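You operate a simulated robot arm through the tools that you are given. There is no shell and no other tool. Be economical: measure what you need, move in short steps, check, and stop when the job is done.

You run a simulated robot arm. Do the job below in one go: nothing can be reset, and whatever is moved stays where it is left.

Task
Put the short pink housing on the lower shelf of the loading table. Take the blue bar on the top of the loading table and put it away on the top of the dark bench. Put the short grey housing in the black slotted tote. Take the closed green housing from the top of the dark bench and put it on the shelf under the dark bench. Open the upper drawer, take the blue cloth and put it in the inside of the upper drawer, then shut the drawer. Put the closed purple housing on the top of the dark bench away on the back row of the long table. Put the grey cup on top of the marked grey housing. Take the yellow pad and put it on top of the checked plate. Put the green filter on the shelf under the wooden bench. Close the upper desk drawer. Press the desk off button two times. Take the small green bin and leave it on the shelf of the grey table. Open the bridge. The order is free.

The check looks at the end state, three seconds after you hand in, the way a careful person would. Anything else that was tipped, shoved, dropped, spilled or broken makes it a failure. Flat cloth is picked up by pressing the open fingertips on it (5 to 10 N) and closing them slowly along it; thin cloth reads only 2 to 8 mm in the jaws.

Robot
A 7-joint arm with a fingered hand on a trunk, on a base that drives. Base frame: it is fixed to the floor where the robot stands at the start and does not move with it; the origin is under the middle of the robot, x ahead of it, y to its left, z up; the surface under the hand at the start is at about z = 860. Readings come in mm, degrees, newtons and seconds.
Its first joint turns from -166.0 to 166.0 degrees. Places, roughly: back row of the long table (18x148 cm) [-880, -6200, 840]; black slotted tote (40x32x18 cm) [-600, -4200, 900]; blue bar (8x3x3 cm) [500, 0, 900]; blue cloth (10x6x3 cm) [6800, -3000, 900]; bridge [3900, -700, 900]; checked plate (15x11x4 cm) [6700, -4800, 900]; closed green housing (8x12x7 cm) [6700, -2300, 900]; closed purple housing (12x12x7 cm) [6700, -3200, 900]; desk off button [8700, -5300, 1100]; green filter [6750, -5000, 1000]; grey cup (7x6x6 cm) [6800, -3600, 900]; inside of the upper drawer [6800, -4400, 700]; lower shelf of the loading table [600, -100, 300]; marked grey housing [6750, -3500, 1000]; shelf of the grey table [5900, -600, 300]; shelf under the dark bench [6400, -2900, 400]; shelf under the wooden bench [6900, -4900, 400]; short grey housing [500, 250, 750]; short pink housing [500, -250, 1000]; small green bin [5750, -750, 750]; top of the dark bench [6600, -2900, 900]; upper desk drawer [8500, -5300, 900]; upper drawer [6800, -4400, 700]; yellow pad (4x4x4 cm) [6700, -4300, 900]. Payload 4 kg.
The TCP is the grasp point between the finger pads, 30 mm short of the fingertips. In the tool frame z runs along the fingers and y along their closing line. The gripper opens to 104 mm. The gripper's body begins 35 mm behind the TCP. The gripper is a hand of 4 fingers: y runs from the thumb to the fingers, the wrist lies at [-15, -113, -190] in the tool frame, and closing takes about 1.5 s.
Orientation is that of the tool frame in the base frame, as a unit quaternion [w, x, y, z]. With the fingers straight down and the wrist toward the robot, the tool's x, y and z point along [0, 1, 0], [1, 0, 0] and [0, 0, -1] of the base frame.

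Tools
- The arm moves only by the tool step_arm. Its argument "motion" is a list that holds one entry, the list of rows, each a list of 6 numbers: the shift along the tool's x, y, z in mm, then the turn, a rotation vector about the tool's x, y, z in degrees. In form: [[[x, y, z, wx, wy, wz], ...]]. A call has 1 to 10 rows; each row is the pose to reach, as a shift and turn from the pose commanded when the call began, along the tool's axes at that moment. "hand" is the gripper command, from -1 (shut) to 1 (fully open), values between in proportion, set as the call begins (left out, the last holds). Each row takes 0.2 s and may step no farther than 50 mm and 8.6 degrees from the row before; otherwise, or with a gripper value out of range, the whole call is refused. A pose out of reach is approached as far as the arm can. The call stops where the force on the tool passes 40 N (or 10 N more than at its start, if that is more) or the arm is blocked; 0.2 s more then pass. Each finger travels about 153 mm/s and halts on what it meets, pressing with about 22 N; the grip force reading is that of the motor and also rises with nothing between the fingers. The clock runs only during rows and for 0.2 s after the last one: add rows that repeat a pose to give the fingers time. It gives the time, the measured TCP pose, the force on the tool (base axes), the opening and the grip force at its end, in the units of the frame above (readings bear some noise), with the torque about the TCP (base axes, N m) and any sound that the robot's microphone picked up.
- Cameras (640 x 400 px; columns grow to the right, rows downward): "scene" is now at [306.8, 143.6, 1222.3]; the picture's right is [-0.66, -0.75, 0.00], its down [-0.46, 0.41, -0.79] and it looks along [0.59, -0.52, -0.62] (base axes); focal length 214 px, centre (320, 200). "wrist" rides on the gripper at [61, -92, -130] in the tool frame; the picture's right is [-0.81, 0.28, -0.52], its down [-0.53, -0.71, 0.46] and it looks along [-0.24, 0.64, 0.72] (tool axes); focal length 275 px, centre (320, 200). There is no depth. A picture from a camera that has moved, and an enlarged one, comes with that camera's place and axes in the base frame and with its lens.
- capture(camera): a new picture of that camera. The clock stands still meanwhile.
- drive_base(legs): drives the robot by 1 to 6 legs, each [ahead, left, turn to the left] in mm, mm and degrees, along the robot's own axes; the way and the turn of a leg run together, so that a leg with both is an arc; at most 1500 mm and 180 degrees a leg. The arm and the cameras ride along, it lands a little off, and it stops where it bumps. It gives what a move gives.
- set_fingers(index, middle, ring, thumb_bend, thumb_turn): sets how far each is bent, from 0 (flat) to 1 (curled in); at 0.3 the hand is open as for a grip, at 0.7 the pads meet at the TCP. One left out holds its place. A second passes; each finger stops where it meets its share of the squeeze, and holds until it gets a number again. A gripper value or a shape takes the hand back. It gives what a move gives, with no picture; readings hold the bend of each and the force on the fingers (four entries, about 0 where the hand has none), thumb and palm. thumb_turn goes from beside the hand (0) to across from the fingers (1), as for a grip.
- preshape(shape): the hand has 4 fingers and takes this shape, open, in about a second: jaw (thumb against the fingers, like two jaws); tri (thumb and two fingers); tip (a fingertip pinch); poke (one finger out to press); point (the index stretched); flat (the hand flat); cup (the hand cupped); fist (a fist). The gripper value then closes the fingers along that shape, each until it touches; the sizes above hold for jaw. It gives what a move gives, with no picture.
- head_to(pan, tilt): turns the head with the scene camera to pan (to the left, within 143 degrees either way) and tilt (down, from -29 to 69), counted from straight ahead of the robot. It gives what a move gives.
- zoom(camera, box): a new picture of the part [left, top, right, bottom] of that camera's present view, enlarged. The clock stands still meanwhile.
- finish_job(): hands the job in; it is judged then, once.

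Work in short steps. Places have to be worked out from the pictures, the camera data and where the tool is seen: move nearer, look again, correct. Check each grasp and each placing, and mend what went wrong. You have 577 turns and 360 pictures in all, those below and enlarged ones among them. Open the gripper and draw the arm clear of the work before you hand the job in, unless the task says otherwise; then end with one line.

The tools are called by a JSON object that holds its "api" and its "payload". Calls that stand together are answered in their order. step_arm: Moves the arm, as the interface text tells. Its arguments: {"type":"object","properties":{"motion":{"type":"array","items":{"type":"array","items":{"type":"array","items":{"type":"number"}}}},"hand":{"type":"number"}},"required":["motion"]} The other tools are called the same way: preshape (shape) gives the hand a shape; set_fingers (index, middle, ring, thumb_bend, thumb_turn) moves the fingers one by one; drive_base (legs) drives the base; head_to (pan, tilt) turns the head that bears the scene camera; capture (camera) takes a picture; zoom (camera, box) takes an enlarged picture of a part of a camera's view; finish_job () hands the job in.

At the start:

```text
clock: 0.0
eef_pos: [646.7, -353.5, 1132.0]
tool_rot: [0.0, 0.707, 0.707, -0.001]
force: [0.5, -0.3, -0.6]
moment: [0.0, -0.02, 0.02]
grip_width: 103.5
grip_force: 0.1
shape: jaw
bend: [0.3, 0.3, 0.3, 0.3, 0.98]
finger forces: [0.0, 0.0, 0.1, 0.0, 0.0, 0.1]
robot x, y, heading: [1.7, -4.4, 0.2]
head pan, tilt: [-41.6, 38.2]
```

scene: 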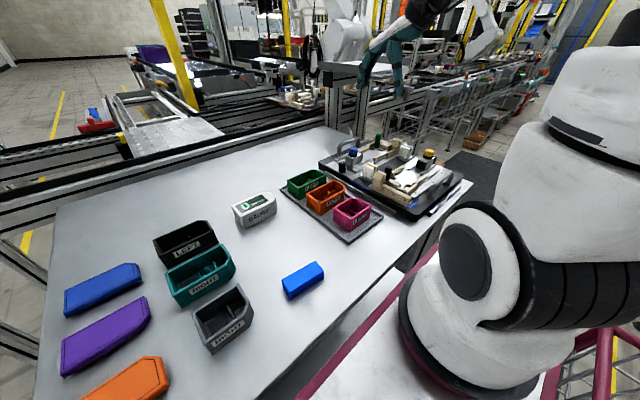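
wrist: 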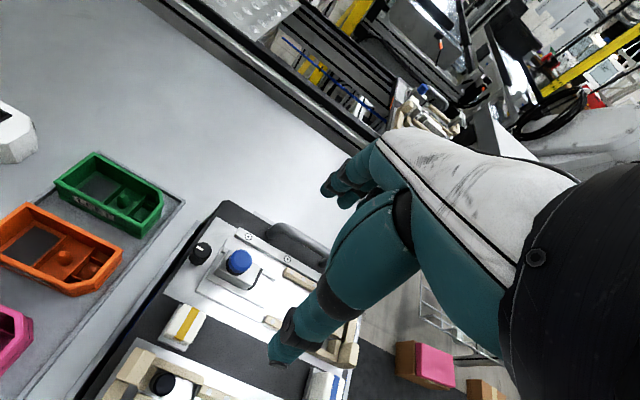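

I look closely at the labels on the loading table before anything is moved.

{"api": "zoom", "payload": {"camera": "scene", "box": [140, 160, 400, 360]}}

{"api": "head_to", "payload": {"pan": 0, "tilt": 50}}

{"api": "capture", "payload": {"camera": "scene"}}

```text
2.00 times, centred on (270, 260) of scene
camera zoom: at [306.8, 143.6, 1222.3], right [-0.66, -0.75, 0.0], down [-0.46, 0.41, -0.79], along [0.59, -0.52, -0.62], focal length 429 px, centre (420, 80)
```

zoom: 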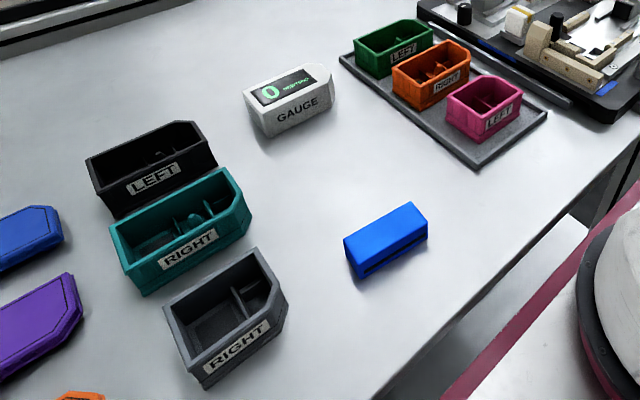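

```text
clock: 1.1
eef_pos: [646.2, -354.0, 1131.5]
tool_rot: [0.0, 0.707, 0.707, 0.0]
force: [-0.3, 0.1, -0.6]
moment: [0.01, -0.04, -0.03]
grip_width: 103.7
grip_force: 0.0
shape: jaw
bend: [0.3, 0.3, 0.3, 0.3, 0.98]
finger forces: [0.0, 0.0, 0.0, 0.0, 0.0, 0.0]
robot x, y, heading: [-3.4, -1.8, -0.2]
head pan, tilt: [0.0, 50.0]
```

```text
356 pictures are left
camera scene: at [319.3, 200.8, 1205.4], right [0.0, -1.0, 0.0], down [-0.77, 0.0, -0.64], along [0.64, 0.0, -0.77], focal length 214 px, centre (320, 200)
```

scene: 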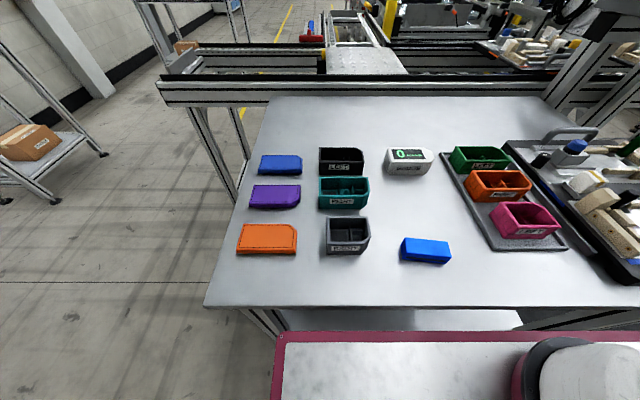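

The short pink housing sits on the tray near (535,-155) and the short grey one near (495,155). Both are nearer than the 680 mm reach, so I back off 260 mm.

{"api": "drive_base", "payload": {"legs": [[-260, 0, 0]]}}

{"api": "head_to", "payload": {"pan": 0, "tilt": 35}}

{"api": "capture", "payload": {"camera": "scene"}}

{"api": "capture", "payload": {"camera": "wrist"}}

```text
clock: 3.0
eef_pos: [384.6, -354.5, 1131.8]
tool_rot: [0.0, 0.707, 0.707, 0.0]
force: [-0.7, 0.1, 0.5]
moment: [0.02, 0.01, 0.02]
grip_width: 103.5
grip_force: 0.1
shape: jaw
bend: [0.3, 0.3, 0.3, 0.3, 0.98]
finger forces: [0.0, 0.0, 0.0, 0.0, 0.0, 0.0]
robot x, y, heading: [-260.9, -3.2, 0.1]
head pan, tilt: [0.0, 50.0]
```

```text
clock: 3.7
eef_pos: [386.0, -354.3, 1132.4]
tool_rot: [0.0, 0.707, 0.707, 0.0]
force: [0.0, 0.4, 0.7]
moment: [-0.01, -0.03, 0.03]
grip_width: 103.9
grip_force: 0.0
shape: jaw
bend: [0.3, 0.3, 0.3, 0.3, 0.98]
finger forces: [0.1, 0.1, 0.1, 0.1, 0.1, 0.0]
robot x, y, heading: [-260.0, -2.4, 0.0]
head pan, tilt: [0.0, 35.0]
```

```text
355 pictures are left
camera scene: at [69.6, 200.7, 1227.1], right [0.0, -1.0, 0.0], down [-0.57, 0.0, -0.82], along [0.82, 0.0, -0.57], focal length 214 px, centre (320, 200)
```

scene: 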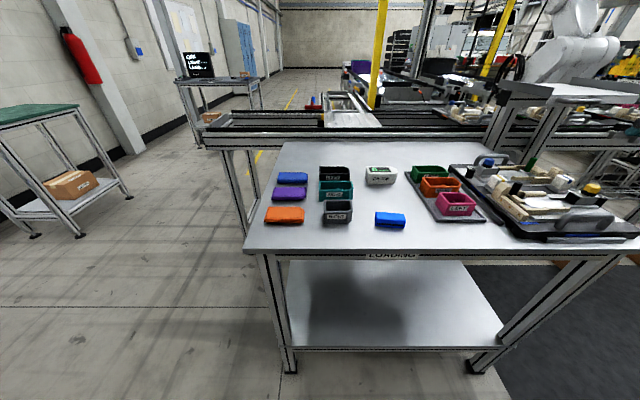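

```text
354 pictures are left
camera wrist: at [293.0, -292.2, 1261.9], right [0.27, -0.81, 0.52], down [-0.71, -0.53, -0.46], along [0.64, -0.24, -0.72], focal length 275 px, centre (320, 200)
```

wrist: 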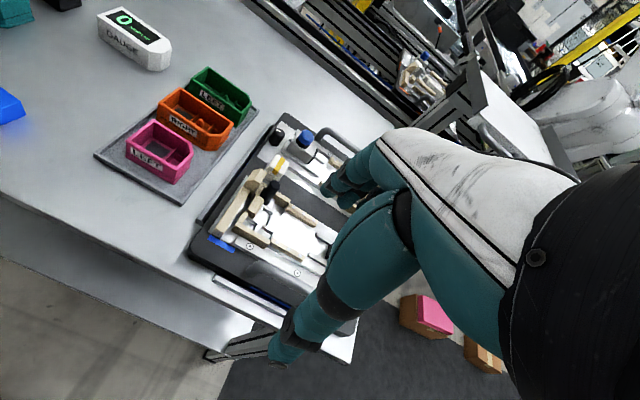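

The lower shelf is open at the front. I enlarge the pink housing and its neighbours to measure size and gaps.

{"api": "zoom", "payload": {"camera": "wrist", "box": [90, 60, 270, 210]}}

{"api": "zoom", "payload": {"camera": "scene", "box": [260, 150, 500, 250]}}

```text
2.67 times, centred on (180, 135) of wrist
camera zoom: at [293.0, -292.2, 1261.9], right [0.27, -0.81, 0.52], down [-0.71, -0.53, -0.46], along [0.64, -0.24, -0.72], focal length 734 px, centre (693, 373)
```

zoom: 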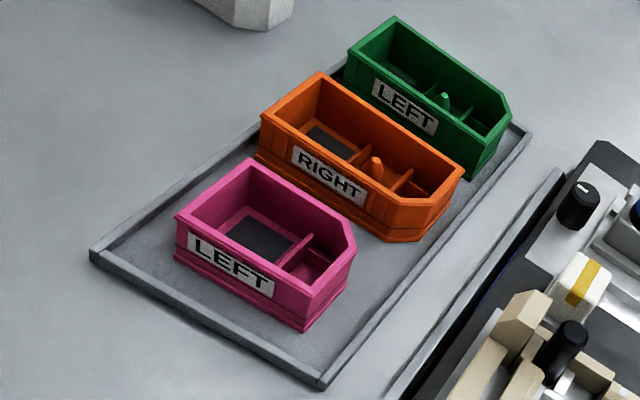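

```text
2.67 times, centred on (380, 200) of scene
camera zoom: at [69.6, 200.7, 1227.1], right [0.0, -1.0, 0.0], down [-0.57, 0.0, -0.82], along [0.82, 0.0, -0.57], focal length 572 px, centre (160, 200)
```

zoom: 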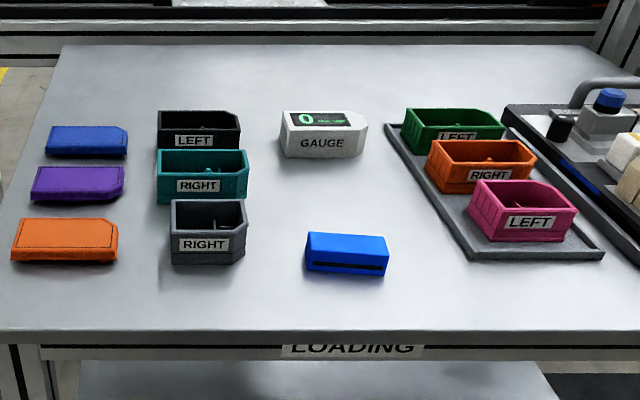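

Pink's rim spans x 508–562, y −203…−132, z≈907, with about 30 mm to the orange one behind. I move over it at height with the jaws part open at 78 mm.

{"api": "step_arm", "payload": {"motion": [[[31, 25, 10, 0, 0, 0], [62, 50, 25, 0, 0, 0], [93, 75, 40, 0, 0, 0], [124, 100, 60, 0, 0, 0], [155, 125, 80, 0, 0, 0], [186, 149, 100, 0, 0, 0], [186, 149, 130, 0, 0, 0], [186, 149, 130, 0, 0, 0]]], "hand": 0.5}}

{"api": "capture", "payload": {"camera": "wrist"}}

{"api": "head_to", "payload": {"pan": -10, "tilt": 35}}

{"api": "capture", "payload": {"camera": "scene"}}

```text
clock: 5.5
eef_pos: [532.7, -167.4, 1000.2]
tool_rot: [0.0, 0.708, 0.707, 0.0]
force: [0.6, -0.1, 0.3]
moment: [-0.03, -0.02, 0.0]
grip_width: 78.2
grip_force: 0.0
shape: jaw
bend: [0.27, 0.35, 0.33, 0.54, 0.99]
finger forces: [0.0, 0.0, 0.0, 0.0, 0.0, 0.0]
robot x, y, heading: [-258.6, 1.7, -0.1]
head pan, tilt: [0.0, 35.0]
```

```text
351 pictures are left
camera wrist: at [440.4, -105.8, 1129.6], right [0.27, -0.81, 0.52], down [-0.71, -0.53, -0.46], along [0.64, -0.24, -0.72], focal length 275 px, centre (320, 200)
```

wrist: 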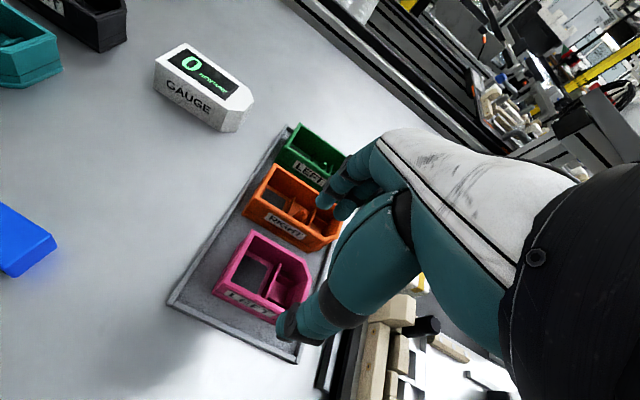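

```text
clock: 6.2
eef_pos: [530.8, -166.9, 1000.9]
tool_rot: [-0.001, 0.708, 0.706, 0.0]
force: [-1.0, 0.3, -0.3]
moment: [0.05, 0.01, -0.03]
grip_width: 78.3
grip_force: 0.0
shape: jaw
bend: [0.27, 0.35, 0.33, 0.54, 0.99]
finger forces: [0.0, 0.0, 0.0, 0.0, 0.1, 0.0]
robot x, y, heading: [-264.5, 3.6, 0.1]
head pan, tilt: [-10.0, 35.0]
```

```text
350 pictures are left
camera scene: at [68.4, 185.4, 1227.1], right [-0.17, -0.98, 0.0], down [-0.56, 0.1, -0.82], along [0.81, -0.14, -0.57], focal length 214 px, centre (320, 200)
```

scene: 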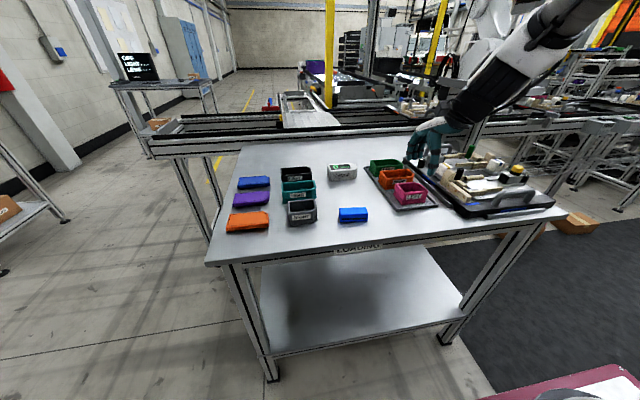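

Projected, the TCP is centred over the pink housing. I lower to z≈903 with the jaws around it.

{"api": "step_arm", "payload": {"motion": [[[0, 2, 40, 0, 0, 0], [0, 2, 70, 0, 0, 0], [0, 2, 86, 0, 0, 0], [0, 2, 96, 0, 0, 0]]]}}

{"api": "capture", "payload": {"camera": "wrist"}}

{"api": "zoom", "payload": {"camera": "scene", "box": [340, 110, 500, 220]}}

```text
clock: 7.2
eef_pos: [536.3, -167.5, 906.3]
tool_rot: [0.0, 0.707, 0.707, 0.001]
force: [0.3, -0.3, -0.5]
moment: [0.01, -0.01, 0.02]
grip_width: 78.0
grip_force: 0.1
shape: jaw
bend: [0.27, 0.36, 0.33, 0.54, 0.99]
finger forces: [0.0, 0.1, 0.1, 0.1, 0.0, 0.0]
robot x, y, heading: [-262.2, -0.6, -0.4]
head pan, tilt: [-10.0, 35.0]
```

```text
349 pictures are left
camera wrist: at [444.4, -106.0, 1035.2], right [0.27, -0.81, 0.52], down [-0.71, -0.53, -0.46], along [0.64, -0.24, -0.72], focal length 275 px, centre (320, 200)
```

wrist: 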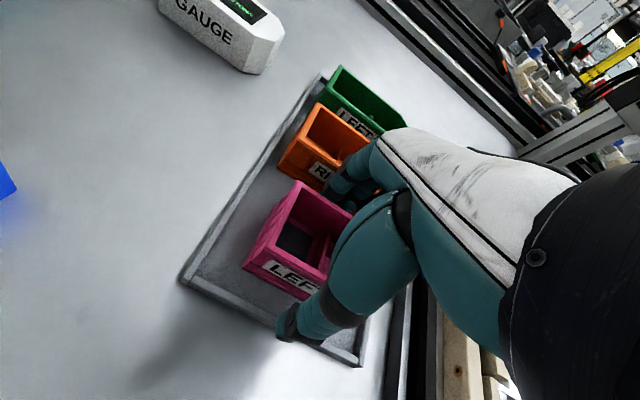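

```text
3.64 times, centred on (420, 165) of scene
camera zoom: at [68.3, 185.4, 1227.2], right [-0.17, -0.98, 0.0], down [-0.56, 0.1, -0.82], along [0.81, -0.14, -0.57], focal length 780 px, centre (-44, 327)
```

zoom: 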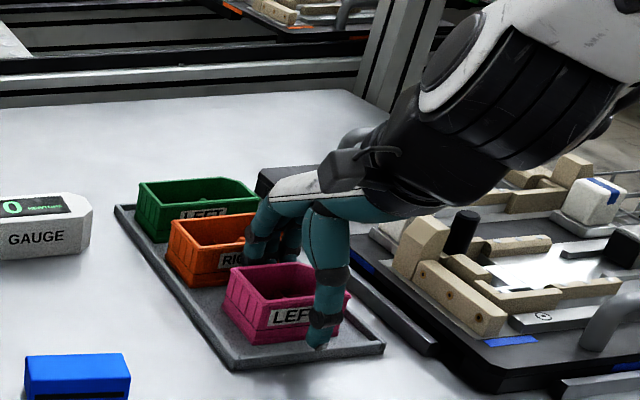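

The hand sits about 5 mm right of pink's middle. I shift left 5, down 3, and close.

{"api": "step_arm", "payload": {"motion": [[[5, 0, 0, 0, 0, 0], [5, 0, 3, 0, 0, 0]]]}}

{"api": "step_arm", "payload": {"motion": [[[0, 0, 0, 0, 0, 0], [0, 0, 0, 0, 0, 0], [0, 0, 0, 0, 0, 0], [0, 0, 0, 0, 0, 0], [0, 0, 0, 0, 0, 0], [0, 0, 0, 0, 0, 0], [0, 0, 0, 0, 0, 0]]], "hand": -1}}

{"api": "zoom", "payload": {"camera": "scene", "box": [340, 110, 500, 220]}}

```text
clock: 7.8
eef_pos: [536.6, -162.4, 903.9]
tool_rot: [0.0, 0.708, 0.706, 0.0]
force: [0.5, 0.0, -0.8]
moment: [-0.02, -0.02, -0.01]
grip_width: 78.0
grip_force: 0.0
shape: jaw
bend: [0.27, 0.36, 0.33, 0.54, 0.99]
finger forces: [0.1, 0.6, 0.0, 0.0, 0.0, 0.1]
robot x, y, heading: [-260.7, 3.0, -0.0]
head pan, tilt: [-10.0, 35.0]
```

```text
clock: 9.4
eef_pos: [537.8, -162.4, 903.8]
tool_rot: [0.0, 0.707, 0.707, 0.0]
force: [0.6, 0.9, -0.9]
moment: [0.01, 0.0, 0.03]
grip_width: 48.2
grip_force: 21.9
shape: jaw
bend: [0.74, 0.46, 0.43, 0.71, 1.0]
finger forces: [11.3, 6.1, 2.7, 0.0, 20.0, 0.0]
robot x, y, heading: [-255.8, -1.7, 0.3]
head pan, tilt: [-10.0, 35.0]
```

```text
3.64 times, centred on (420, 165) of scene
camera zoom: at [68.4, 185.4, 1227.1], right [-0.17, -0.98, 0.0], down [-0.56, 0.1, -0.82], along [0.81, -0.14, -0.57], focal length 780 px, centre (-44, 327)
```

zoom: 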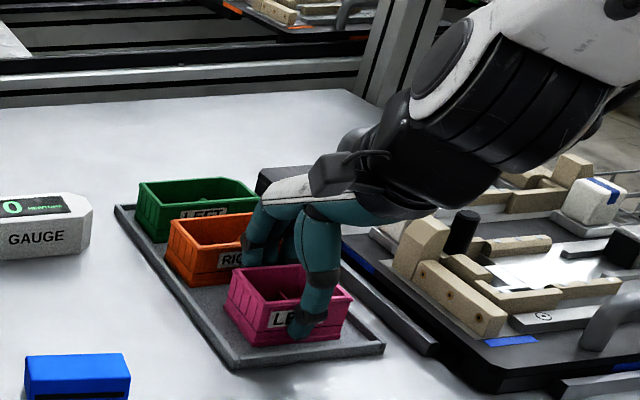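

Gripped at 48 mm with 22 N. I lift straight up.

{"api": "step_arm", "payload": {"motion": [[[0, 0, -20, 0, 0, 0], [0, 0, -60, 0, 0, 0], [0, 0, -100, 0, 0, 0], [0, 0, -130, 0, 0, 0]]]}}

{"api": "capture", "payload": {"camera": "wrist"}}

{"api": "capture", "payload": {"camera": "scene"}}

```text
clock: 10.4
eef_pos: [536.0, -163.0, 1035.4]
tool_rot: [-0.001, 0.708, 0.707, -0.001]
force: [1.0, -0.5, -0.9]
moment: [0.04, -0.01, 0.0]
grip_width: 48.5
grip_force: 22.4
shape: jaw
bend: [0.74, 0.46, 0.44, 0.71, 1.0]
finger forces: [11.2, 6.1, 2.7, 0.0, 19.9, 0.0]
robot x, y, heading: [-259.6, 0.9, -0.0]
head pan, tilt: [-10.0, 35.0]
```

```text
346 pictures are left
camera wrist: at [444.5, -101.7, 1164.3], right [0.28, -0.81, 0.52], down [-0.71, -0.53, -0.45], along [0.64, -0.24, -0.73], focal length 275 px, centre (320, 200)
```

wrist: 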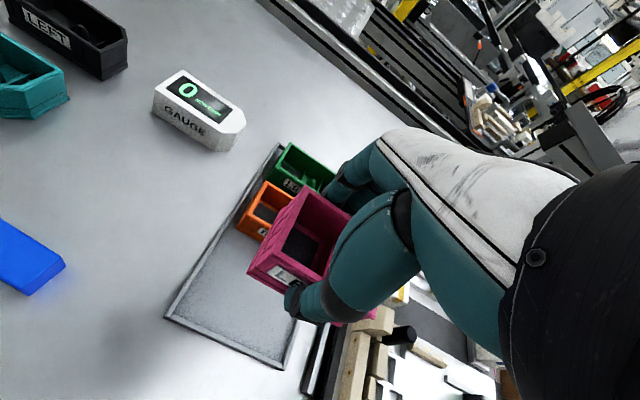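

```text
345 pictures are left
camera scene: at [68.6, 185.3, 1227.1], right [-0.17, -0.98, 0.0], down [-0.56, 0.1, -0.82], along [0.81, -0.14, -0.57], focal length 214 px, centre (320, 200)
```

scene: 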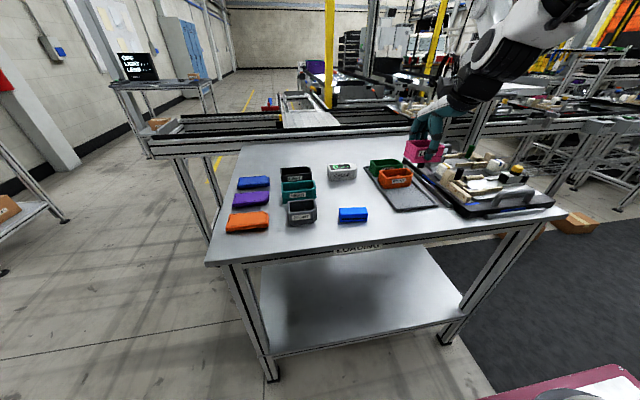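

Pink is held cleanly. I back off 300 mm so the arm can come down in front of the table.

{"api": "drive_base", "payload": {"legs": [[-300, 0, 0]]}}

{"api": "step_arm", "payload": {"motion": [[[0, 0, 50, 0, 0, 0], [0, 0, 100, 0, 0, 0], [0, 0, 150, 0, 0, 0], [0, 0, 200, 0, 0, 0], [0, 0, 250, 0, 0, 0], [0, 0, 300, 0, 0, 0], [0, 0, 350, 0, 0, 0], [0, 0, 400, 0, 0, 0], [0, 0, 450, 0, 0, 0], [0, 0, 500, 0, 0, 0]]]}}

{"api": "step_arm", "payload": {"motion": [[[0, 0, 45, 0, 0, 0], [0, 0, 90, 0, 0, 0], [0, 0, 115, 0, 0, 0], [0, 0, 115, 0, 0, 0]]]}}

{"api": "capture", "payload": {"camera": "scene"}}

{"api": "capture", "payload": {"camera": "wrist"}}

```text
clock: 12.5
eef_pos: [236.6, -161.1, 1033.8]
tool_rot: [0.0, 0.706, 0.708, 0.0]
force: [0.0, 0.2, -0.4]
moment: [-0.03, 0.0, 0.01]
grip_width: 48.3
grip_force: 21.6
shape: jaw
bend: [0.74, 0.46, 0.44, 0.71, 1.0]
finger forces: [11.3, 6.1, 2.7, 0.1, 20.0, 0.1]
robot x, y, heading: [-561.0, -2.2, 0.3]
head pan, tilt: [-10.0, 35.0]
```

```text
clock: 14.7
eef_pos: [237.8, -160.5, 531.9]
tool_rot: [0.0, 0.706, 0.708, 0.0]
force: [0.3, 0.3, 0.2]
moment: [0.02, 0.02, 0.0]
grip_width: 48.3
grip_force: 22.1
shape: jaw
bend: [0.74, 0.46, 0.44, 0.71, 1.0]
finger forces: [11.3, 6.0, 2.8, 0.1, 19.9, 0.0]
robot x, y, heading: [-562.6, 1.9, 0.3]
head pan, tilt: [-10.0, 35.0]
```

```text
clock: 15.7
eef_pos: [236.4, -161.7, 418.4]
tool_rot: [0.001, 0.706, 0.708, 0.0]
force: [1.0, 0.2, -1.6]
moment: [-0.02, -0.02, -0.02]
grip_width: 47.8
grip_force: 21.8
shape: jaw
bend: [0.74, 0.46, 0.44, 0.71, 1.0]
finger forces: [11.2, 5.9, 2.7, 0.0, 19.9, 0.0]
robot x, y, heading: [-564.9, -4.7, 0.3]
head pan, tilt: [-10.0, 35.0]
```

```text
344 pictures are left
camera scene: at [-233.0, 186.3, 1227.1], right [-0.17, -0.99, 0.0], down [-0.57, 0.1, -0.82], along [0.81, -0.14, -0.57], focal length 214 px, centre (320, 200)
```

scene: 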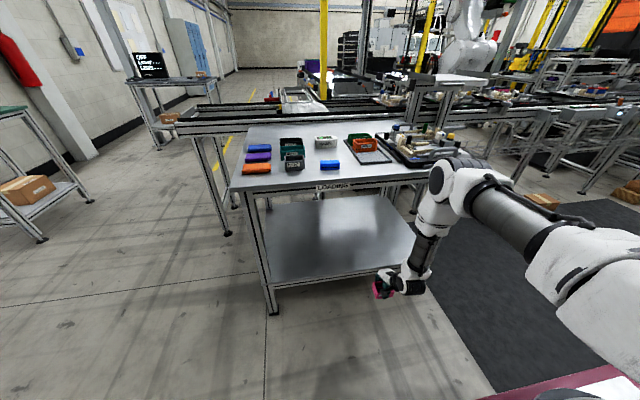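

```text
343 pictures are left
camera wrist: at [144.7, -99.4, 548.4], right [0.28, -0.81, 0.52], down [-0.71, -0.53, -0.46], along [0.64, -0.24, -0.72], focal length 275 px, centre (320, 200)
```

wrist: 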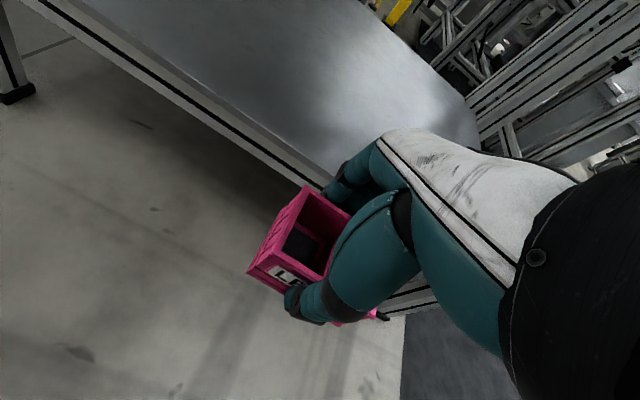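

The elbow stands nearly above the wrist and would meet the tabletop edge, so I stretch the arm forward to lean the forearm back, and look.

{"api": "step_arm", "payload": {"motion": [[[0, 45, 0, 0, 0, 0], [0, 90, 0, 0, 0, 0], [0, 135, 0, 0, 0, 0], [0, 135, 0, 0, 0, 0]]]}}

{"api": "capture", "payload": {"camera": "scene"}}

{"api": "capture", "payload": {"camera": "wrist"}}

```text
clock: 16.7
eef_pos: [371.7, -161.1, 416.9]
tool_rot: [-0.001, 0.707, 0.708, 0.0]
force: [-0.3, 0.0, -1.1]
moment: [-0.01, 0.01, -0.01]
grip_width: 48.0
grip_force: 22.1
shape: jaw
bend: [0.74, 0.46, 0.44, 0.71, 1.0]
finger forces: [11.2, 6.1, 2.8, 0.1, 20.1, 0.1]
robot x, y, heading: [-558.3, 2.0, 0.3]
head pan, tilt: [-10.0, 35.0]
```

```text
342 pictures are left
camera scene: at [-233.0, 186.3, 1227.1], right [-0.17, -0.99, 0.0], down [-0.57, 0.1, -0.82], along [0.81, -0.14, -0.57], focal length 214 px, centre (320, 200)
```

scene: 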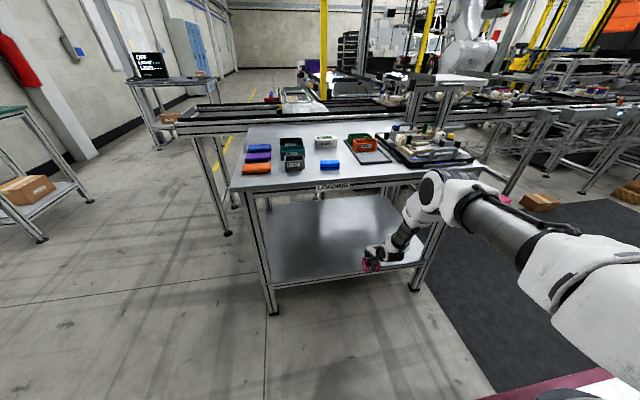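

```text
341 pictures are left
camera wrist: at [279.7, -99.4, 547.3], right [0.28, -0.81, 0.52], down [-0.71, -0.53, -0.45], along [0.64, -0.24, -0.73], focal length 275 px, centre (320, 200)
```

wrist: 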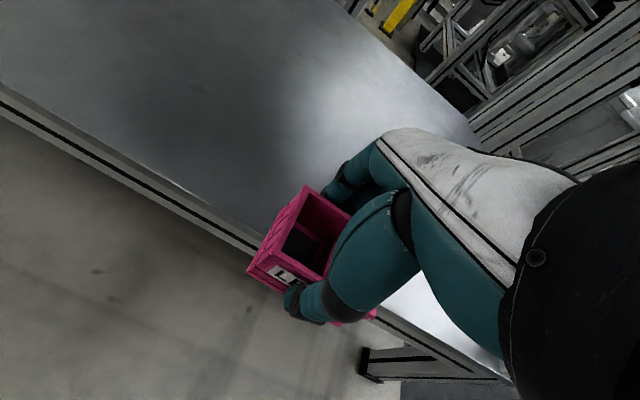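

I stretch a little more and drive in 70 mm, so the housing is fully over the shelf at x≈485 while the elbow stays clear of the edge.

{"api": "step_arm", "payload": {"motion": [[[0, 40, 0, 0, 0, 0], [0, 40, 30, 0, 0, 0], [0, 40, 30, 0, 0, 0]]]}}

{"api": "drive_base", "payload": {"legs": [[70, 0, 0]]}}

{"api": "capture", "payload": {"camera": "wrist"}}

{"api": "zoom", "payload": {"camera": "scene", "box": [220, 120, 500, 320]}}

```text
clock: 17.5
eef_pos: [411.8, -161.6, 388.2]
tool_rot: [0.0, 0.706, 0.708, 0.0]
force: [-0.7, 0.7, -0.6]
moment: [0.0, 0.01, 0.0]
grip_width: 48.0
grip_force: 21.8
shape: jaw
bend: [0.74, 0.46, 0.44, 0.71, 1.0]
finger forces: [11.3, 6.1, 2.8, 0.1, 20.0, 0.0]
robot x, y, heading: [-562.9, 1.7, 0.3]
head pan, tilt: [-10.0, 35.0]
```

```text
clock: 18.5
eef_pos: [482.8, -162.6, 387.4]
tool_rot: [0.0, 0.707, 0.707, 0.001]
force: [0.0, -0.5, -1.3]
moment: [0.0, 0.0, 0.02]
grip_width: 48.1
grip_force: 21.6
shape: jaw
bend: [0.74, 0.46, 0.44, 0.71, 1.0]
finger forces: [11.3, 5.9, 2.8, 0.0, 20.0, 0.0]
robot x, y, heading: [-493.5, -3.4, 0.1]
head pan, tilt: [-10.0, 35.0]
```

```text
340 pictures are left
camera wrist: at [390.7, -100.6, 518.0], right [0.28, -0.81, 0.52], down [-0.71, -0.53, -0.46], along [0.64, -0.24, -0.72], focal length 275 px, centre (320, 200)
```

wrist: 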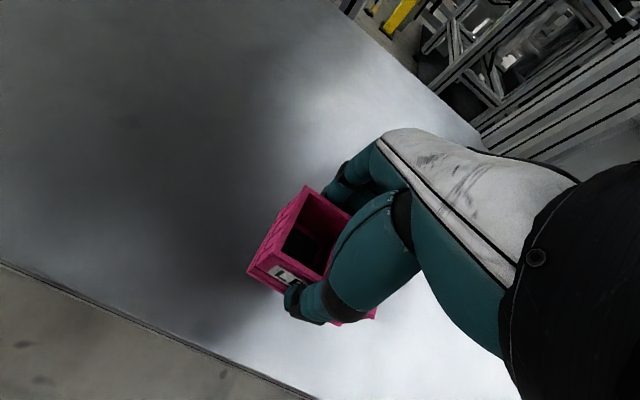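

```text
2.00 times, centred on (360, 220) of scene
camera zoom: at [-162.5, 185.9, 1227.1], right [-0.17, -0.98, 0.0], down [-0.57, 0.1, -0.82], along [0.81, -0.14, -0.57], focal length 429 px, centre (240, 160)
```

zoom: 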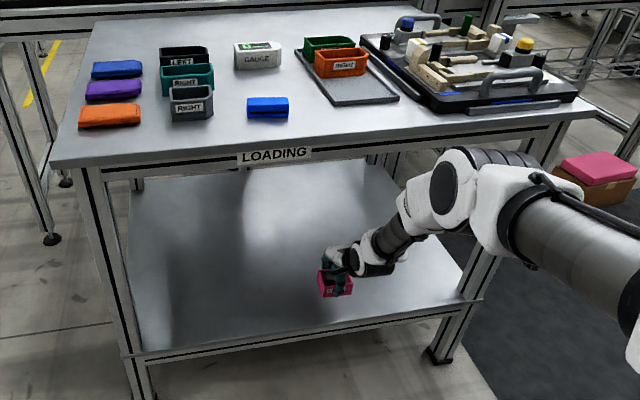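

The housing is over the shelf and the arm clears the table edge. I lower in steps until contact.

{"api": "step_arm", "payload": {"motion": [[[0, 0, 20, 0, 0, 0], [0, 0, 35, 0, 0, 0], [0, 0, 42, 0, 0, 0], [0, 0, 47, 0, 0, 0], [0, 0, 52, 0, 0, 0], [0, 0, 57, 0, 0, 0], [0, 0, 62, 0, 0, 0], [0, 0, 67, 0, 0, 0]]]}}

{"api": "capture", "payload": {"camera": "wrist"}}

```text
clock: 20.2
eef_pos: [487.4, -162.6, 330.8]
tool_rot: [0.004, 0.708, 0.706, 0.003]
force: [-4.5, 2.1, 17.8]
moment: [0.05, 0.26, 0.03]
grip_width: 48.4
grip_force: 22.0
shape: jaw
bend: [0.75, 0.47, 0.46, 0.72, 1.0]
finger forces: [11.4, 5.3, 3.0, 0.0, 23.5, 0.0]
robot x, y, heading: [-492.3, 1.9, 0.1]
head pan, tilt: [-10.0, 35.0]
stopped in row 8: the force on the tool passed its limit at 45 N (the readings are from after the stop); the commanded pose is now the measured one
```

```text
338 pictures are left
camera wrist: at [394.1, -101.3, 459.6], right [0.27, -0.81, 0.52], down [-0.71, -0.53, -0.46], along [0.65, -0.25, -0.72], focal length 275 px, centre (320, 200)
```

wrist: 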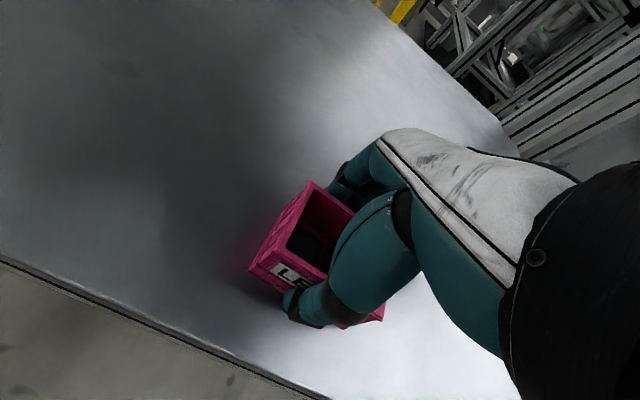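

It rests on the shelf (z≈295). I open the jaws and rise.

{"api": "step_arm", "payload": {"motion": [[[0, 0, -1, 0, 0, 0], [0, 0, -1, 0, 0, 0], [0, 0, -1, 0, 0, 0], [0, 0, -1, 0, 0, 0]]], "hand": 0.6}}

{"api": "step_arm", "payload": {"motion": [[[0, 0, -20, 0, 0, 0], [0, 0, -50, 0, 0, 0], [0, 0, -80, 0, 0, 0]]]}}

{"api": "capture", "payload": {"camera": "wrist"}}

```text
clock: 21.2
eef_pos: [485.9, -163.2, 328.7]
tool_rot: [0.002, 0.708, 0.706, 0.003]
force: [-1.0, -0.3, 6.3]
moment: [-0.07, -0.27, -0.02]
grip_width: 82.3
grip_force: 0.0
shape: jaw
bend: [0.27, 0.34, 0.32, 0.5, 0.99]
finger forces: [0.1, 6.2, 0.0, 0.0, 0.3, 0.0]
robot x, y, heading: [-493.1, 0.9, 0.1]
head pan, tilt: [-10.0, 35.0]
```

```text
clock: 22.0
eef_pos: [484.3, -164.0, 410.0]
tool_rot: [0.002, 0.708, 0.707, 0.002]
force: [-0.4, 0.2, 0.1]
moment: [0.01, 0.04, 0.06]
grip_width: 83.0
grip_force: 0.1
shape: jaw
bend: [0.27, 0.34, 0.32, 0.5, 0.99]
finger forces: [0.0, 0.0, 0.1, 0.0, 0.0, 0.0]
robot x, y, heading: [-491.1, -2.6, -0.1]
head pan, tilt: [-10.0, 35.0]
```

```text
337 pictures are left
camera wrist: at [391.3, -101.5, 538.6], right [0.27, -0.81, 0.52], down [-0.71, -0.53, -0.46], along [0.65, -0.24, -0.72], focal length 275 px, centre (320, 200)
```

wrist: 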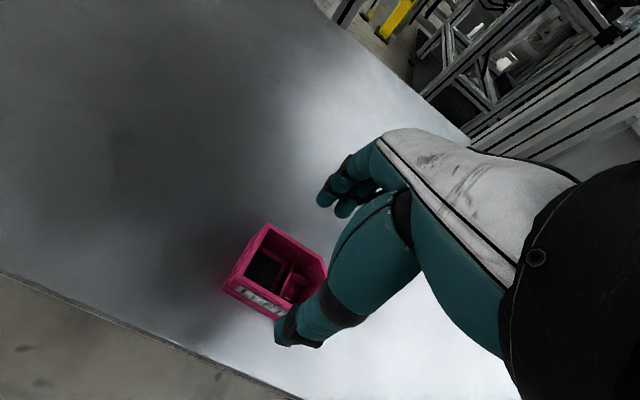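

Pink is upright on the shelf. I back out, raise the arm and swing it left towards the grey housing.

{"api": "drive_base", "payload": {"legs": [[-260, 0, 0]]}}

{"api": "step_arm", "payload": {"motion": [[[0, 0, -50, 0, 0, 0], [0, 0, -100, 0, 0, 0], [0, 0, -150, 0, 0, 0], [0, 0, -200, 0, 0, 0], [0, 0, -250, 0, 0, 0], [0, 0, -300, 0, 0, 0], [0, 0, -350, 0, 0, 0], [0, 0, -400, 0, 0, 0], [0, 0, -450, 0, 0, 0], [0, 0, -500, 0, 0, 0]]]}}

{"api": "step_arm", "payload": {"motion": [[[30, -20, -35, 0, 0, 0], [60, -40, -70, 0, 0, 0], [95, -60, -105, 0, 0, 0], [130, -80, -130, 0, 0, 0], [165, -105, -150, 0, 0, 0], [205, -130, -150, 0, 0, 0], [245, -150, -150, 0, 0, 0], [285, -150, -150, 0, 0, 0], [320, -150, -150, 0, 0, 0]]]}}

{"api": "drive_base", "payload": {"legs": [[420, 0, 0]]}}

{"api": "capture", "payload": {"camera": "wrist"}}

{"api": "capture", "payload": {"camera": "scene"}}

```text
clock: 23.9
eef_pos: [223.3, -165.6, 410.2]
tool_rot: [0.003, 0.709, 0.706, 0.002]
force: [0.2, 0.2, 0.6]
moment: [0.0, -0.02, -0.03]
grip_width: 83.1
grip_force: 0.0
shape: jaw
bend: [0.27, 0.34, 0.32, 0.5, 0.99]
finger forces: [0.1, 0.1, 0.0, 0.0, 0.0, 0.0]
robot x, y, heading: [-750.3, -0.8, -0.1]
head pan, tilt: [-10.0, 35.0]
```

```text
clock: 26.1
eef_pos: [219.3, -166.2, 909.6]
tool_rot: [0.001, 0.709, 0.705, 0.002]
force: [1.3, 0.0, -1.0]
moment: [0.0, 0.02, 0.0]
grip_width: 83.0
grip_force: 0.1
shape: jaw
bend: [0.27, 0.34, 0.32, 0.5, 0.99]
finger forces: [0.0, 0.1, 0.0, 0.1, 0.0, 0.0]
robot x, y, heading: [-752.5, -1.5, 0.1]
head pan, tilt: [-10.0, 35.0]
```

```text
refused: row 1 steps farther than a row can; nothing moved
```

```text
clock: 28.4
eef_pos: [592.2, -167.6, 911.4]
tool_rot: [0.0, 0.709, 0.705, 0.0]
force: [-25.0, 2.1, 13.8]
moment: [-0.23, -0.63, -0.24]
grip_width: 76.2
grip_force: 0.2
shape: jaw
bend: [0.28, 0.43, 0.37, 0.5, 0.99]
finger forces: [2.3, 16.4, 10.1, 0.0, 0.1, 0.0]
robot x, y, heading: [-373.8, -0.6, -0.3]
head pan, tilt: [-10.0, 35.0]
stopped in leg 1: the force on the tool passed its limit at 51 N (the readings are from after the stop); the commanded pose is now the measured one
```

```text
336 pictures are left
camera wrist: at [500.2, -105.8, 1041.1], right [0.27, -0.81, 0.52], down [-0.72, -0.53, -0.46], along [0.64, -0.25, -0.72], focal length 275 px, centre (320, 200)
```

wrist: 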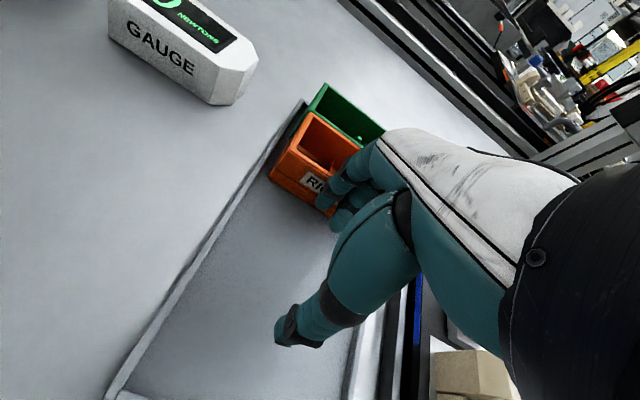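

```text
335 pictures are left
camera scene: at [-46.5, 184.3, 1227.5], right [-0.18, -0.98, 0.0], down [-0.56, 0.1, -0.82], along [0.81, -0.14, -0.57], focal length 214 px, centre (320, 200)
```

scene: 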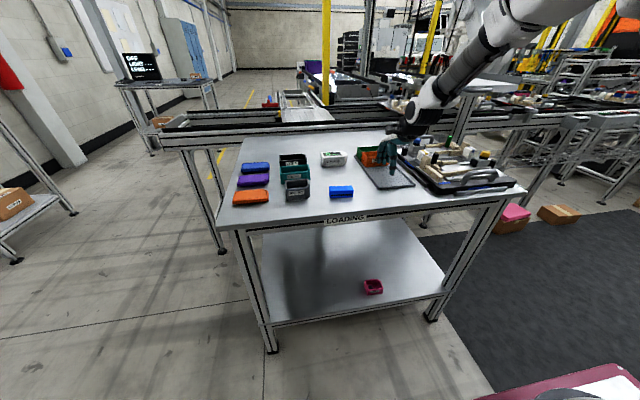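

I chained calls rashly: one row was refused and the drive pushed the fingers into the orange housing. I draw back, rise, and see how far it moved so I can mend it.

{"api": "step_arm", "payload": {"motion": [[[0, -20, 0, 0, 0, 0], [0, -45, 0, 0, 0, 0], [0, -45, -45, 0, 0, 0], [0, -60, -90, 0, 0, 0], [0, -80, -135, 0, 0, 0], [0, -100, -180, 0, 0, 0], [0, -120, -220, 0, 0, 0]]]}}

{"api": "capture", "payload": {"camera": "wrist"}}

```text
clock: 30.0
eef_pos: [472.4, -166.0, 1130.0]
tool_rot: [-0.001, 0.709, 0.705, -0.001]
force: [0.2, -0.4, 0.0]
moment: [0.03, 0.01, 0.03]
grip_width: 83.0
grip_force: 0.2
shape: jaw
bend: [0.27, 0.34, 0.32, 0.5, 0.99]
finger forces: [0.1, 0.0, 0.0, 0.0, 0.0, 0.0]
robot x, y, heading: [-372.9, 1.6, -0.2]
head pan, tilt: [-10.0, 35.0]
```

```text
334 pictures are left
camera wrist: at [381.2, -103.8, 1259.5], right [0.27, -0.81, 0.52], down [-0.72, -0.53, -0.45], along [0.64, -0.25, -0.73], focal length 275 px, centre (320, 200)
```

wrist: 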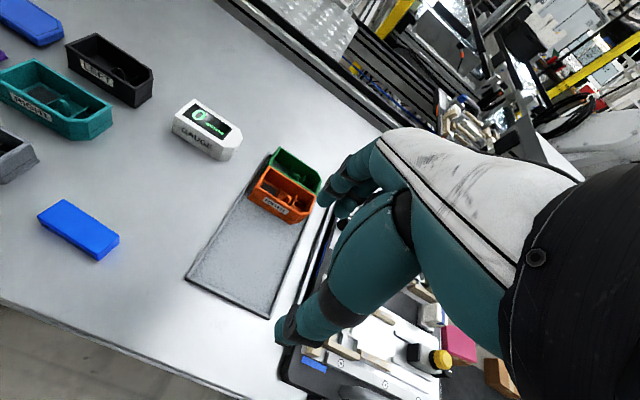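

I move right for the same viewpoint as my earlier measurement and enlarge.

{"api": "step_arm", "payload": {"motion": [[[-45, 0, 0, 0, 0, 0], [-90, 0, 0, 0, 0, 0], [-135, 0, 0, 0, 0, 0], [-188, 0, 0, 0, 0, 0]]]}}

{"api": "step_arm", "payload": {"motion": [[[-45, 0, 0, 0, 0, 0], [-90, 0, 0, 0, 0, 0], [-135, 0, 0, 0, 0, 0], [-180, 0, 0, 0, 0, 0], [-180, 0, 0, 0, 0, 0]]]}}

{"api": "zoom", "payload": {"camera": "wrist", "box": [60, 80, 240, 230]}}

{"api": "zoom", "payload": {"camera": "scene", "box": [220, 130, 540, 230]}}

```text
refused: row 4 steps farther than a row can; nothing moved
```

```text
clock: 31.2
eef_pos: [473.0, -348.9, 1128.9]
tool_rot: [0.001, 0.709, 0.705, 0.001]
force: [0.7, 0.1, 0.2]
moment: [-0.01, 0.0, 0.0]
grip_width: 82.9
grip_force: 0.1
shape: jaw
bend: [0.27, 0.34, 0.32, 0.5, 0.99]
finger forces: [0.0, 0.0, 0.0, 0.1, 0.1, 0.1]
robot x, y, heading: [-375.5, 0.5, -0.2]
head pan, tilt: [-10.0, 35.0]
```

```text
2.67 times, centred on (150, 155) of wrist
camera zoom: at [381.6, -286.9, 1258.8], right [0.27, -0.81, 0.52], down [-0.72, -0.53, -0.46], along [0.64, -0.25, -0.72], focal length 734 px, centre (773, 320)
```

zoom: 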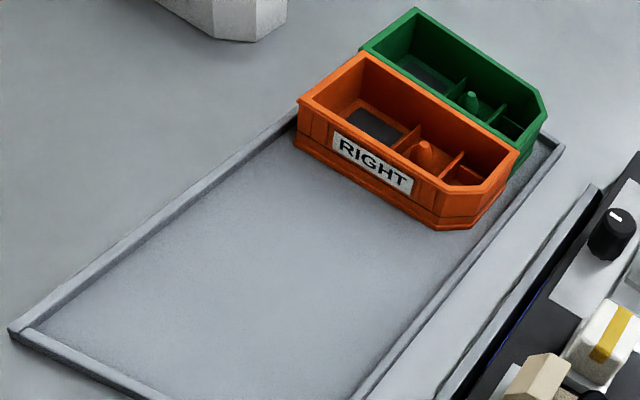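

```text
2.00 times, centred on (380, 180) of scene
camera zoom: at [-44.8, 184.1, 1227.2], right [-0.18, -0.98, 0.0], down [-0.56, 0.1, -0.82], along [0.81, -0.14, -0.57], focal length 429 px, centre (200, 240)
```

zoom: 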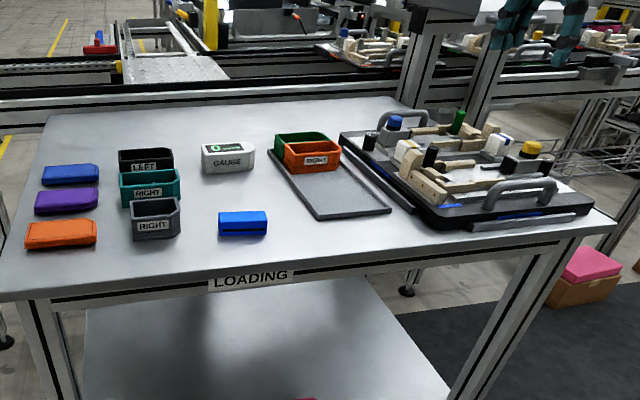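

The tray stayed, but the orange housing moved back about 51 mm (front rim x 592→643) and pushed the green one about 15 mm. I'll pull both back with a fingertip pinch on the front wall; first I see the pinch shape.

{"api": "preshape", "payload": {"shape": "tip"}}

{"api": "capture", "payload": {"camera": "wrist"}}

{"api": "head_to", "payload": {"pan": -35, "tilt": 25}}

{"api": "capture", "payload": {"camera": "scene"}}

```text
clock: 32.1
eef_pos: [474.0, -348.7, 1130.1]
tool_rot: [0.001, 0.709, 0.705, 0.001]
force: [-0.1, 0.7, -0.8]
moment: [0.0, 0.01, 0.0]
grip_width: 104.0
grip_force: 0.1
shape: tip
bend: [0.3, 0.98, 0.99, 0.3, 0.98]
finger forces: [0.0, 0.0, 0.0, 0.0, 0.1, 0.0]
robot x, y, heading: [-377.3, 1.8, -0.2]
head pan, tilt: [-10.0, 35.0]
```

```text
331 pictures are left
camera wrist: at [381.7, -286.5, 1258.8], right [0.27, -0.81, 0.52], down [-0.72, -0.53, -0.46], along [0.64, -0.25, -0.72], focal length 275 px, centre (320, 200)
```

wrist: 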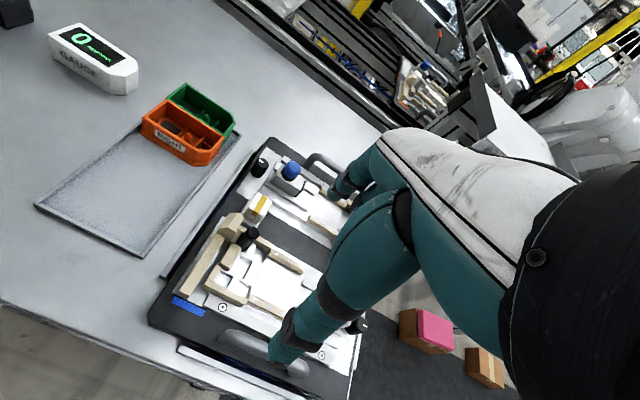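

```text
clock: 33.0
eef_pos: [473.3, -348.3, 1129.6]
tool_rot: [0.001, 0.709, 0.705, 0.0]
force: [-0.4, 0.0, 0.8]
moment: [0.0, -0.01, 0.01]
grip_width: 104.1
grip_force: 0.1
shape: tip
bend: [0.3, 0.98, 0.99, 0.3, 0.98]
finger forces: [0.1, 0.0, 0.0, 0.0, 0.0, 0.0]
robot x, y, heading: [-372.8, -0.8, -0.1]
head pan, tilt: [-35.0, 25.0]
```

```text
330 pictures are left
camera scene: at [-56.2, 146.6, 1242.9], right [-0.58, -0.82, 0.0], down [-0.35, 0.24, -0.91], along [0.74, -0.52, -0.42], focal length 214 px, centre (320, 200)
```

scene: 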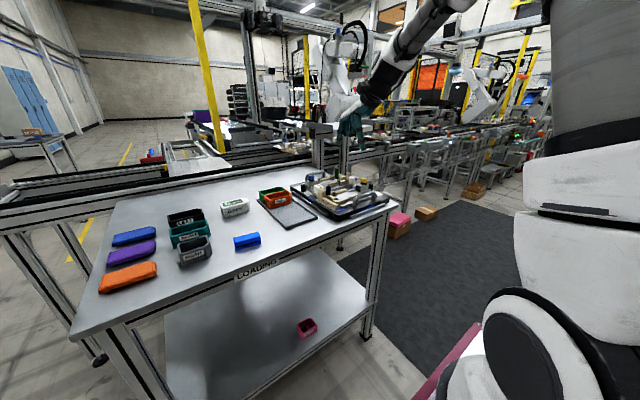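

I enlarge the hand to see where the index and curled fingers are.

{"api": "zoom", "payload": {"camera": "scene", "box": [310, 80, 400, 150]}}

```text
5.71 times, centred on (355, 115) of scene
camera zoom: at [-56.2, 146.6, 1242.9], right [-0.58, -0.82, 0.0], down [-0.35, 0.24, -0.91], along [0.74, -0.52, -0.42], focal length 1226 px, centre (120, 686)
```

zoom: 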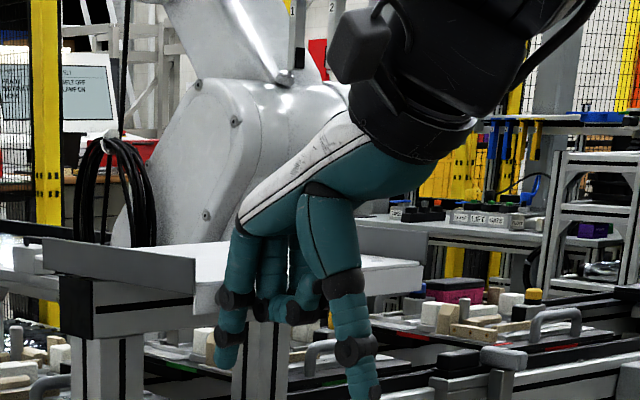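

In tip shape the index is alone beside the thumb, near the TCP. I drive 130 mm ahead at height, then position above orange's front wall.

{"api": "drive_base", "payload": {"legs": [[130, 0, 0]]}}

{"api": "step_arm", "payload": {"motion": [[[45, 5, 0, 0, 0, 0], [90, 10, 0, 0, 0, 0], [135, 15, 0, 0, 0, 0], [180, 30, 20, 0, 0, 0], [195, 40, 60, 0, 0, 0], [195, 40, 100, 0, 0, 0], [195, 40, 140, 0, 0, 0], [195, 40, 140, 0, 0, 0]]], "hand": -0.2}}

{"api": "capture", "payload": {"camera": "wrist"}}

{"api": "zoom", "payload": {"camera": "scene", "box": [240, 130, 400, 250]}}

```text
clock: 34.3
eef_pos: [606.1, -347.0, 1129.1]
tool_rot: [0.001, 0.708, 0.706, 0.001]
force: [-0.4, 0.0, -0.1]
moment: [-0.02, 0.01, -0.02]
grip_width: 103.9
grip_force: 0.0
shape: tip
bend: [0.3, 0.98, 0.99, 0.3, 0.98]
finger forces: [0.1, 0.0, 0.1, 0.0, 0.0, 0.0]
robot x, y, heading: [-242.2, -0.1, 0.0]
head pan, tilt: [-35.0, 25.0]
```

```text
refused: row 4 steps farther than a row can; nothing moved
```

```text
328 pictures are left
camera wrist: at [514.6, -285.5, 1258.7], right [0.27, -0.81, 0.52], down [-0.71, -0.53, -0.46], along [0.64, -0.25, -0.72], focal length 275 px, centre (320, 200)
```

wrist: 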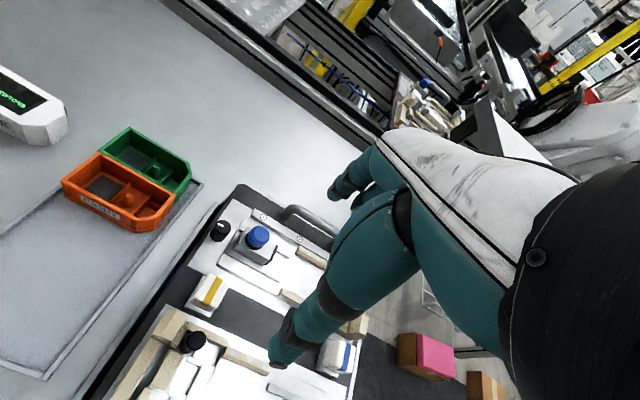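

```text
3.33 times, centred on (320, 190) of scene
camera zoom: at [76.0, 146.8, 1242.9], right [-0.57, -0.82, 0.0], down [-0.35, 0.24, -0.91], along [0.74, -0.52, -0.42], focal length 715 px, centre (320, 233)
```

zoom: 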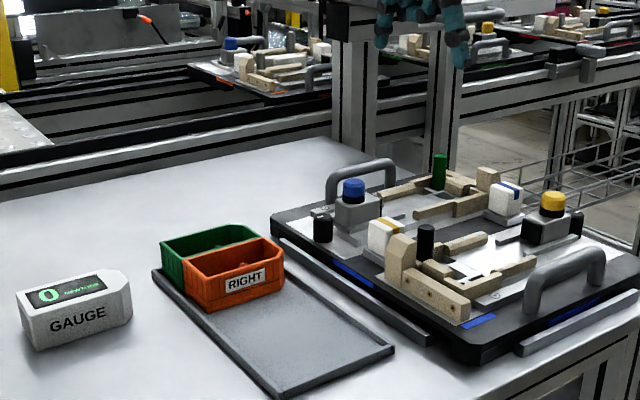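

Row too long again; I keep the steps under 50 mm. Orange's front wall is at x≈644 and its left compartment spans y −125…−167.

{"api": "step_arm", "payload": {"motion": [[[45, 5, 0, 0, 0, 0], [90, 10, 0, 0, 0, 0], [135, 20, 0, 0, 0, 0], [170, 35, 20, 0, 0, 0], [191, 40, 60, 0, 0, 0], [191, 40, 100, 0, 0, 0], [191, 40, 140, 0, 0, 0], [191, 40, 140, 0, 0, 0]]], "hand": -0.2}}

{"api": "capture", "payload": {"camera": "wrist"}}

{"api": "zoom", "payload": {"camera": "scene", "box": [240, 130, 400, 250]}}

```text
clock: 36.1
eef_pos: [645.3, -158.1, 989.6]
tool_rot: [0.002, 0.708, 0.706, 0.001]
force: [0.2, -0.4, -0.7]
moment: [0.0, -0.02, -0.01]
grip_width: 42.3
grip_force: 0.0
shape: tip
bend: [0.73, 0.98, 0.99, 0.72, 1.0]
finger forces: [0.1, 0.0, 0.1, 0.0, 0.0, 0.1]
robot x, y, heading: [-241.4, -3.3, 0.1]
head pan, tilt: [-35.0, 25.0]
```

```text
326 pictures are left
camera wrist: at [553.6, -95.4, 1119.9], right [0.27, -0.81, 0.52], down [-0.71, -0.53, -0.46], along [0.64, -0.25, -0.72], focal length 275 px, centre (320, 200)
```

wrist: 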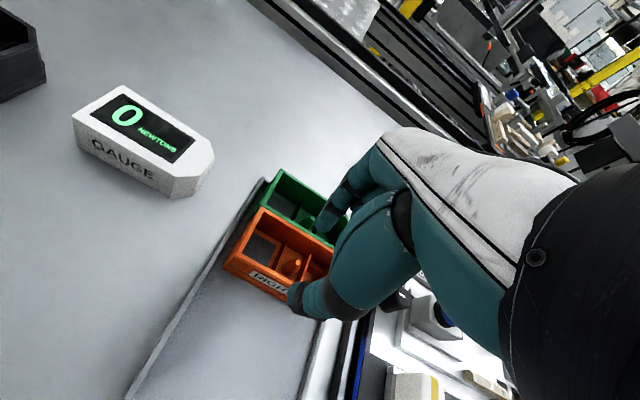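

```text
3.33 times, centred on (320, 190) of scene
camera zoom: at [75.9, 146.9, 1242.9], right [-0.57, -0.82, 0.0], down [-0.35, 0.24, -0.91], along [0.74, -0.52, -0.42], focal length 715 px, centre (320, 233)
```

zoom: 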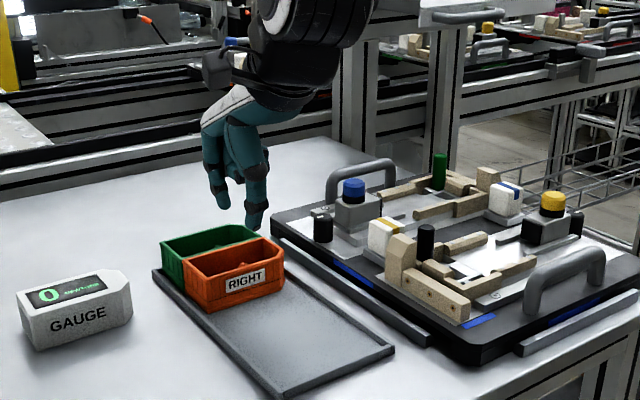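

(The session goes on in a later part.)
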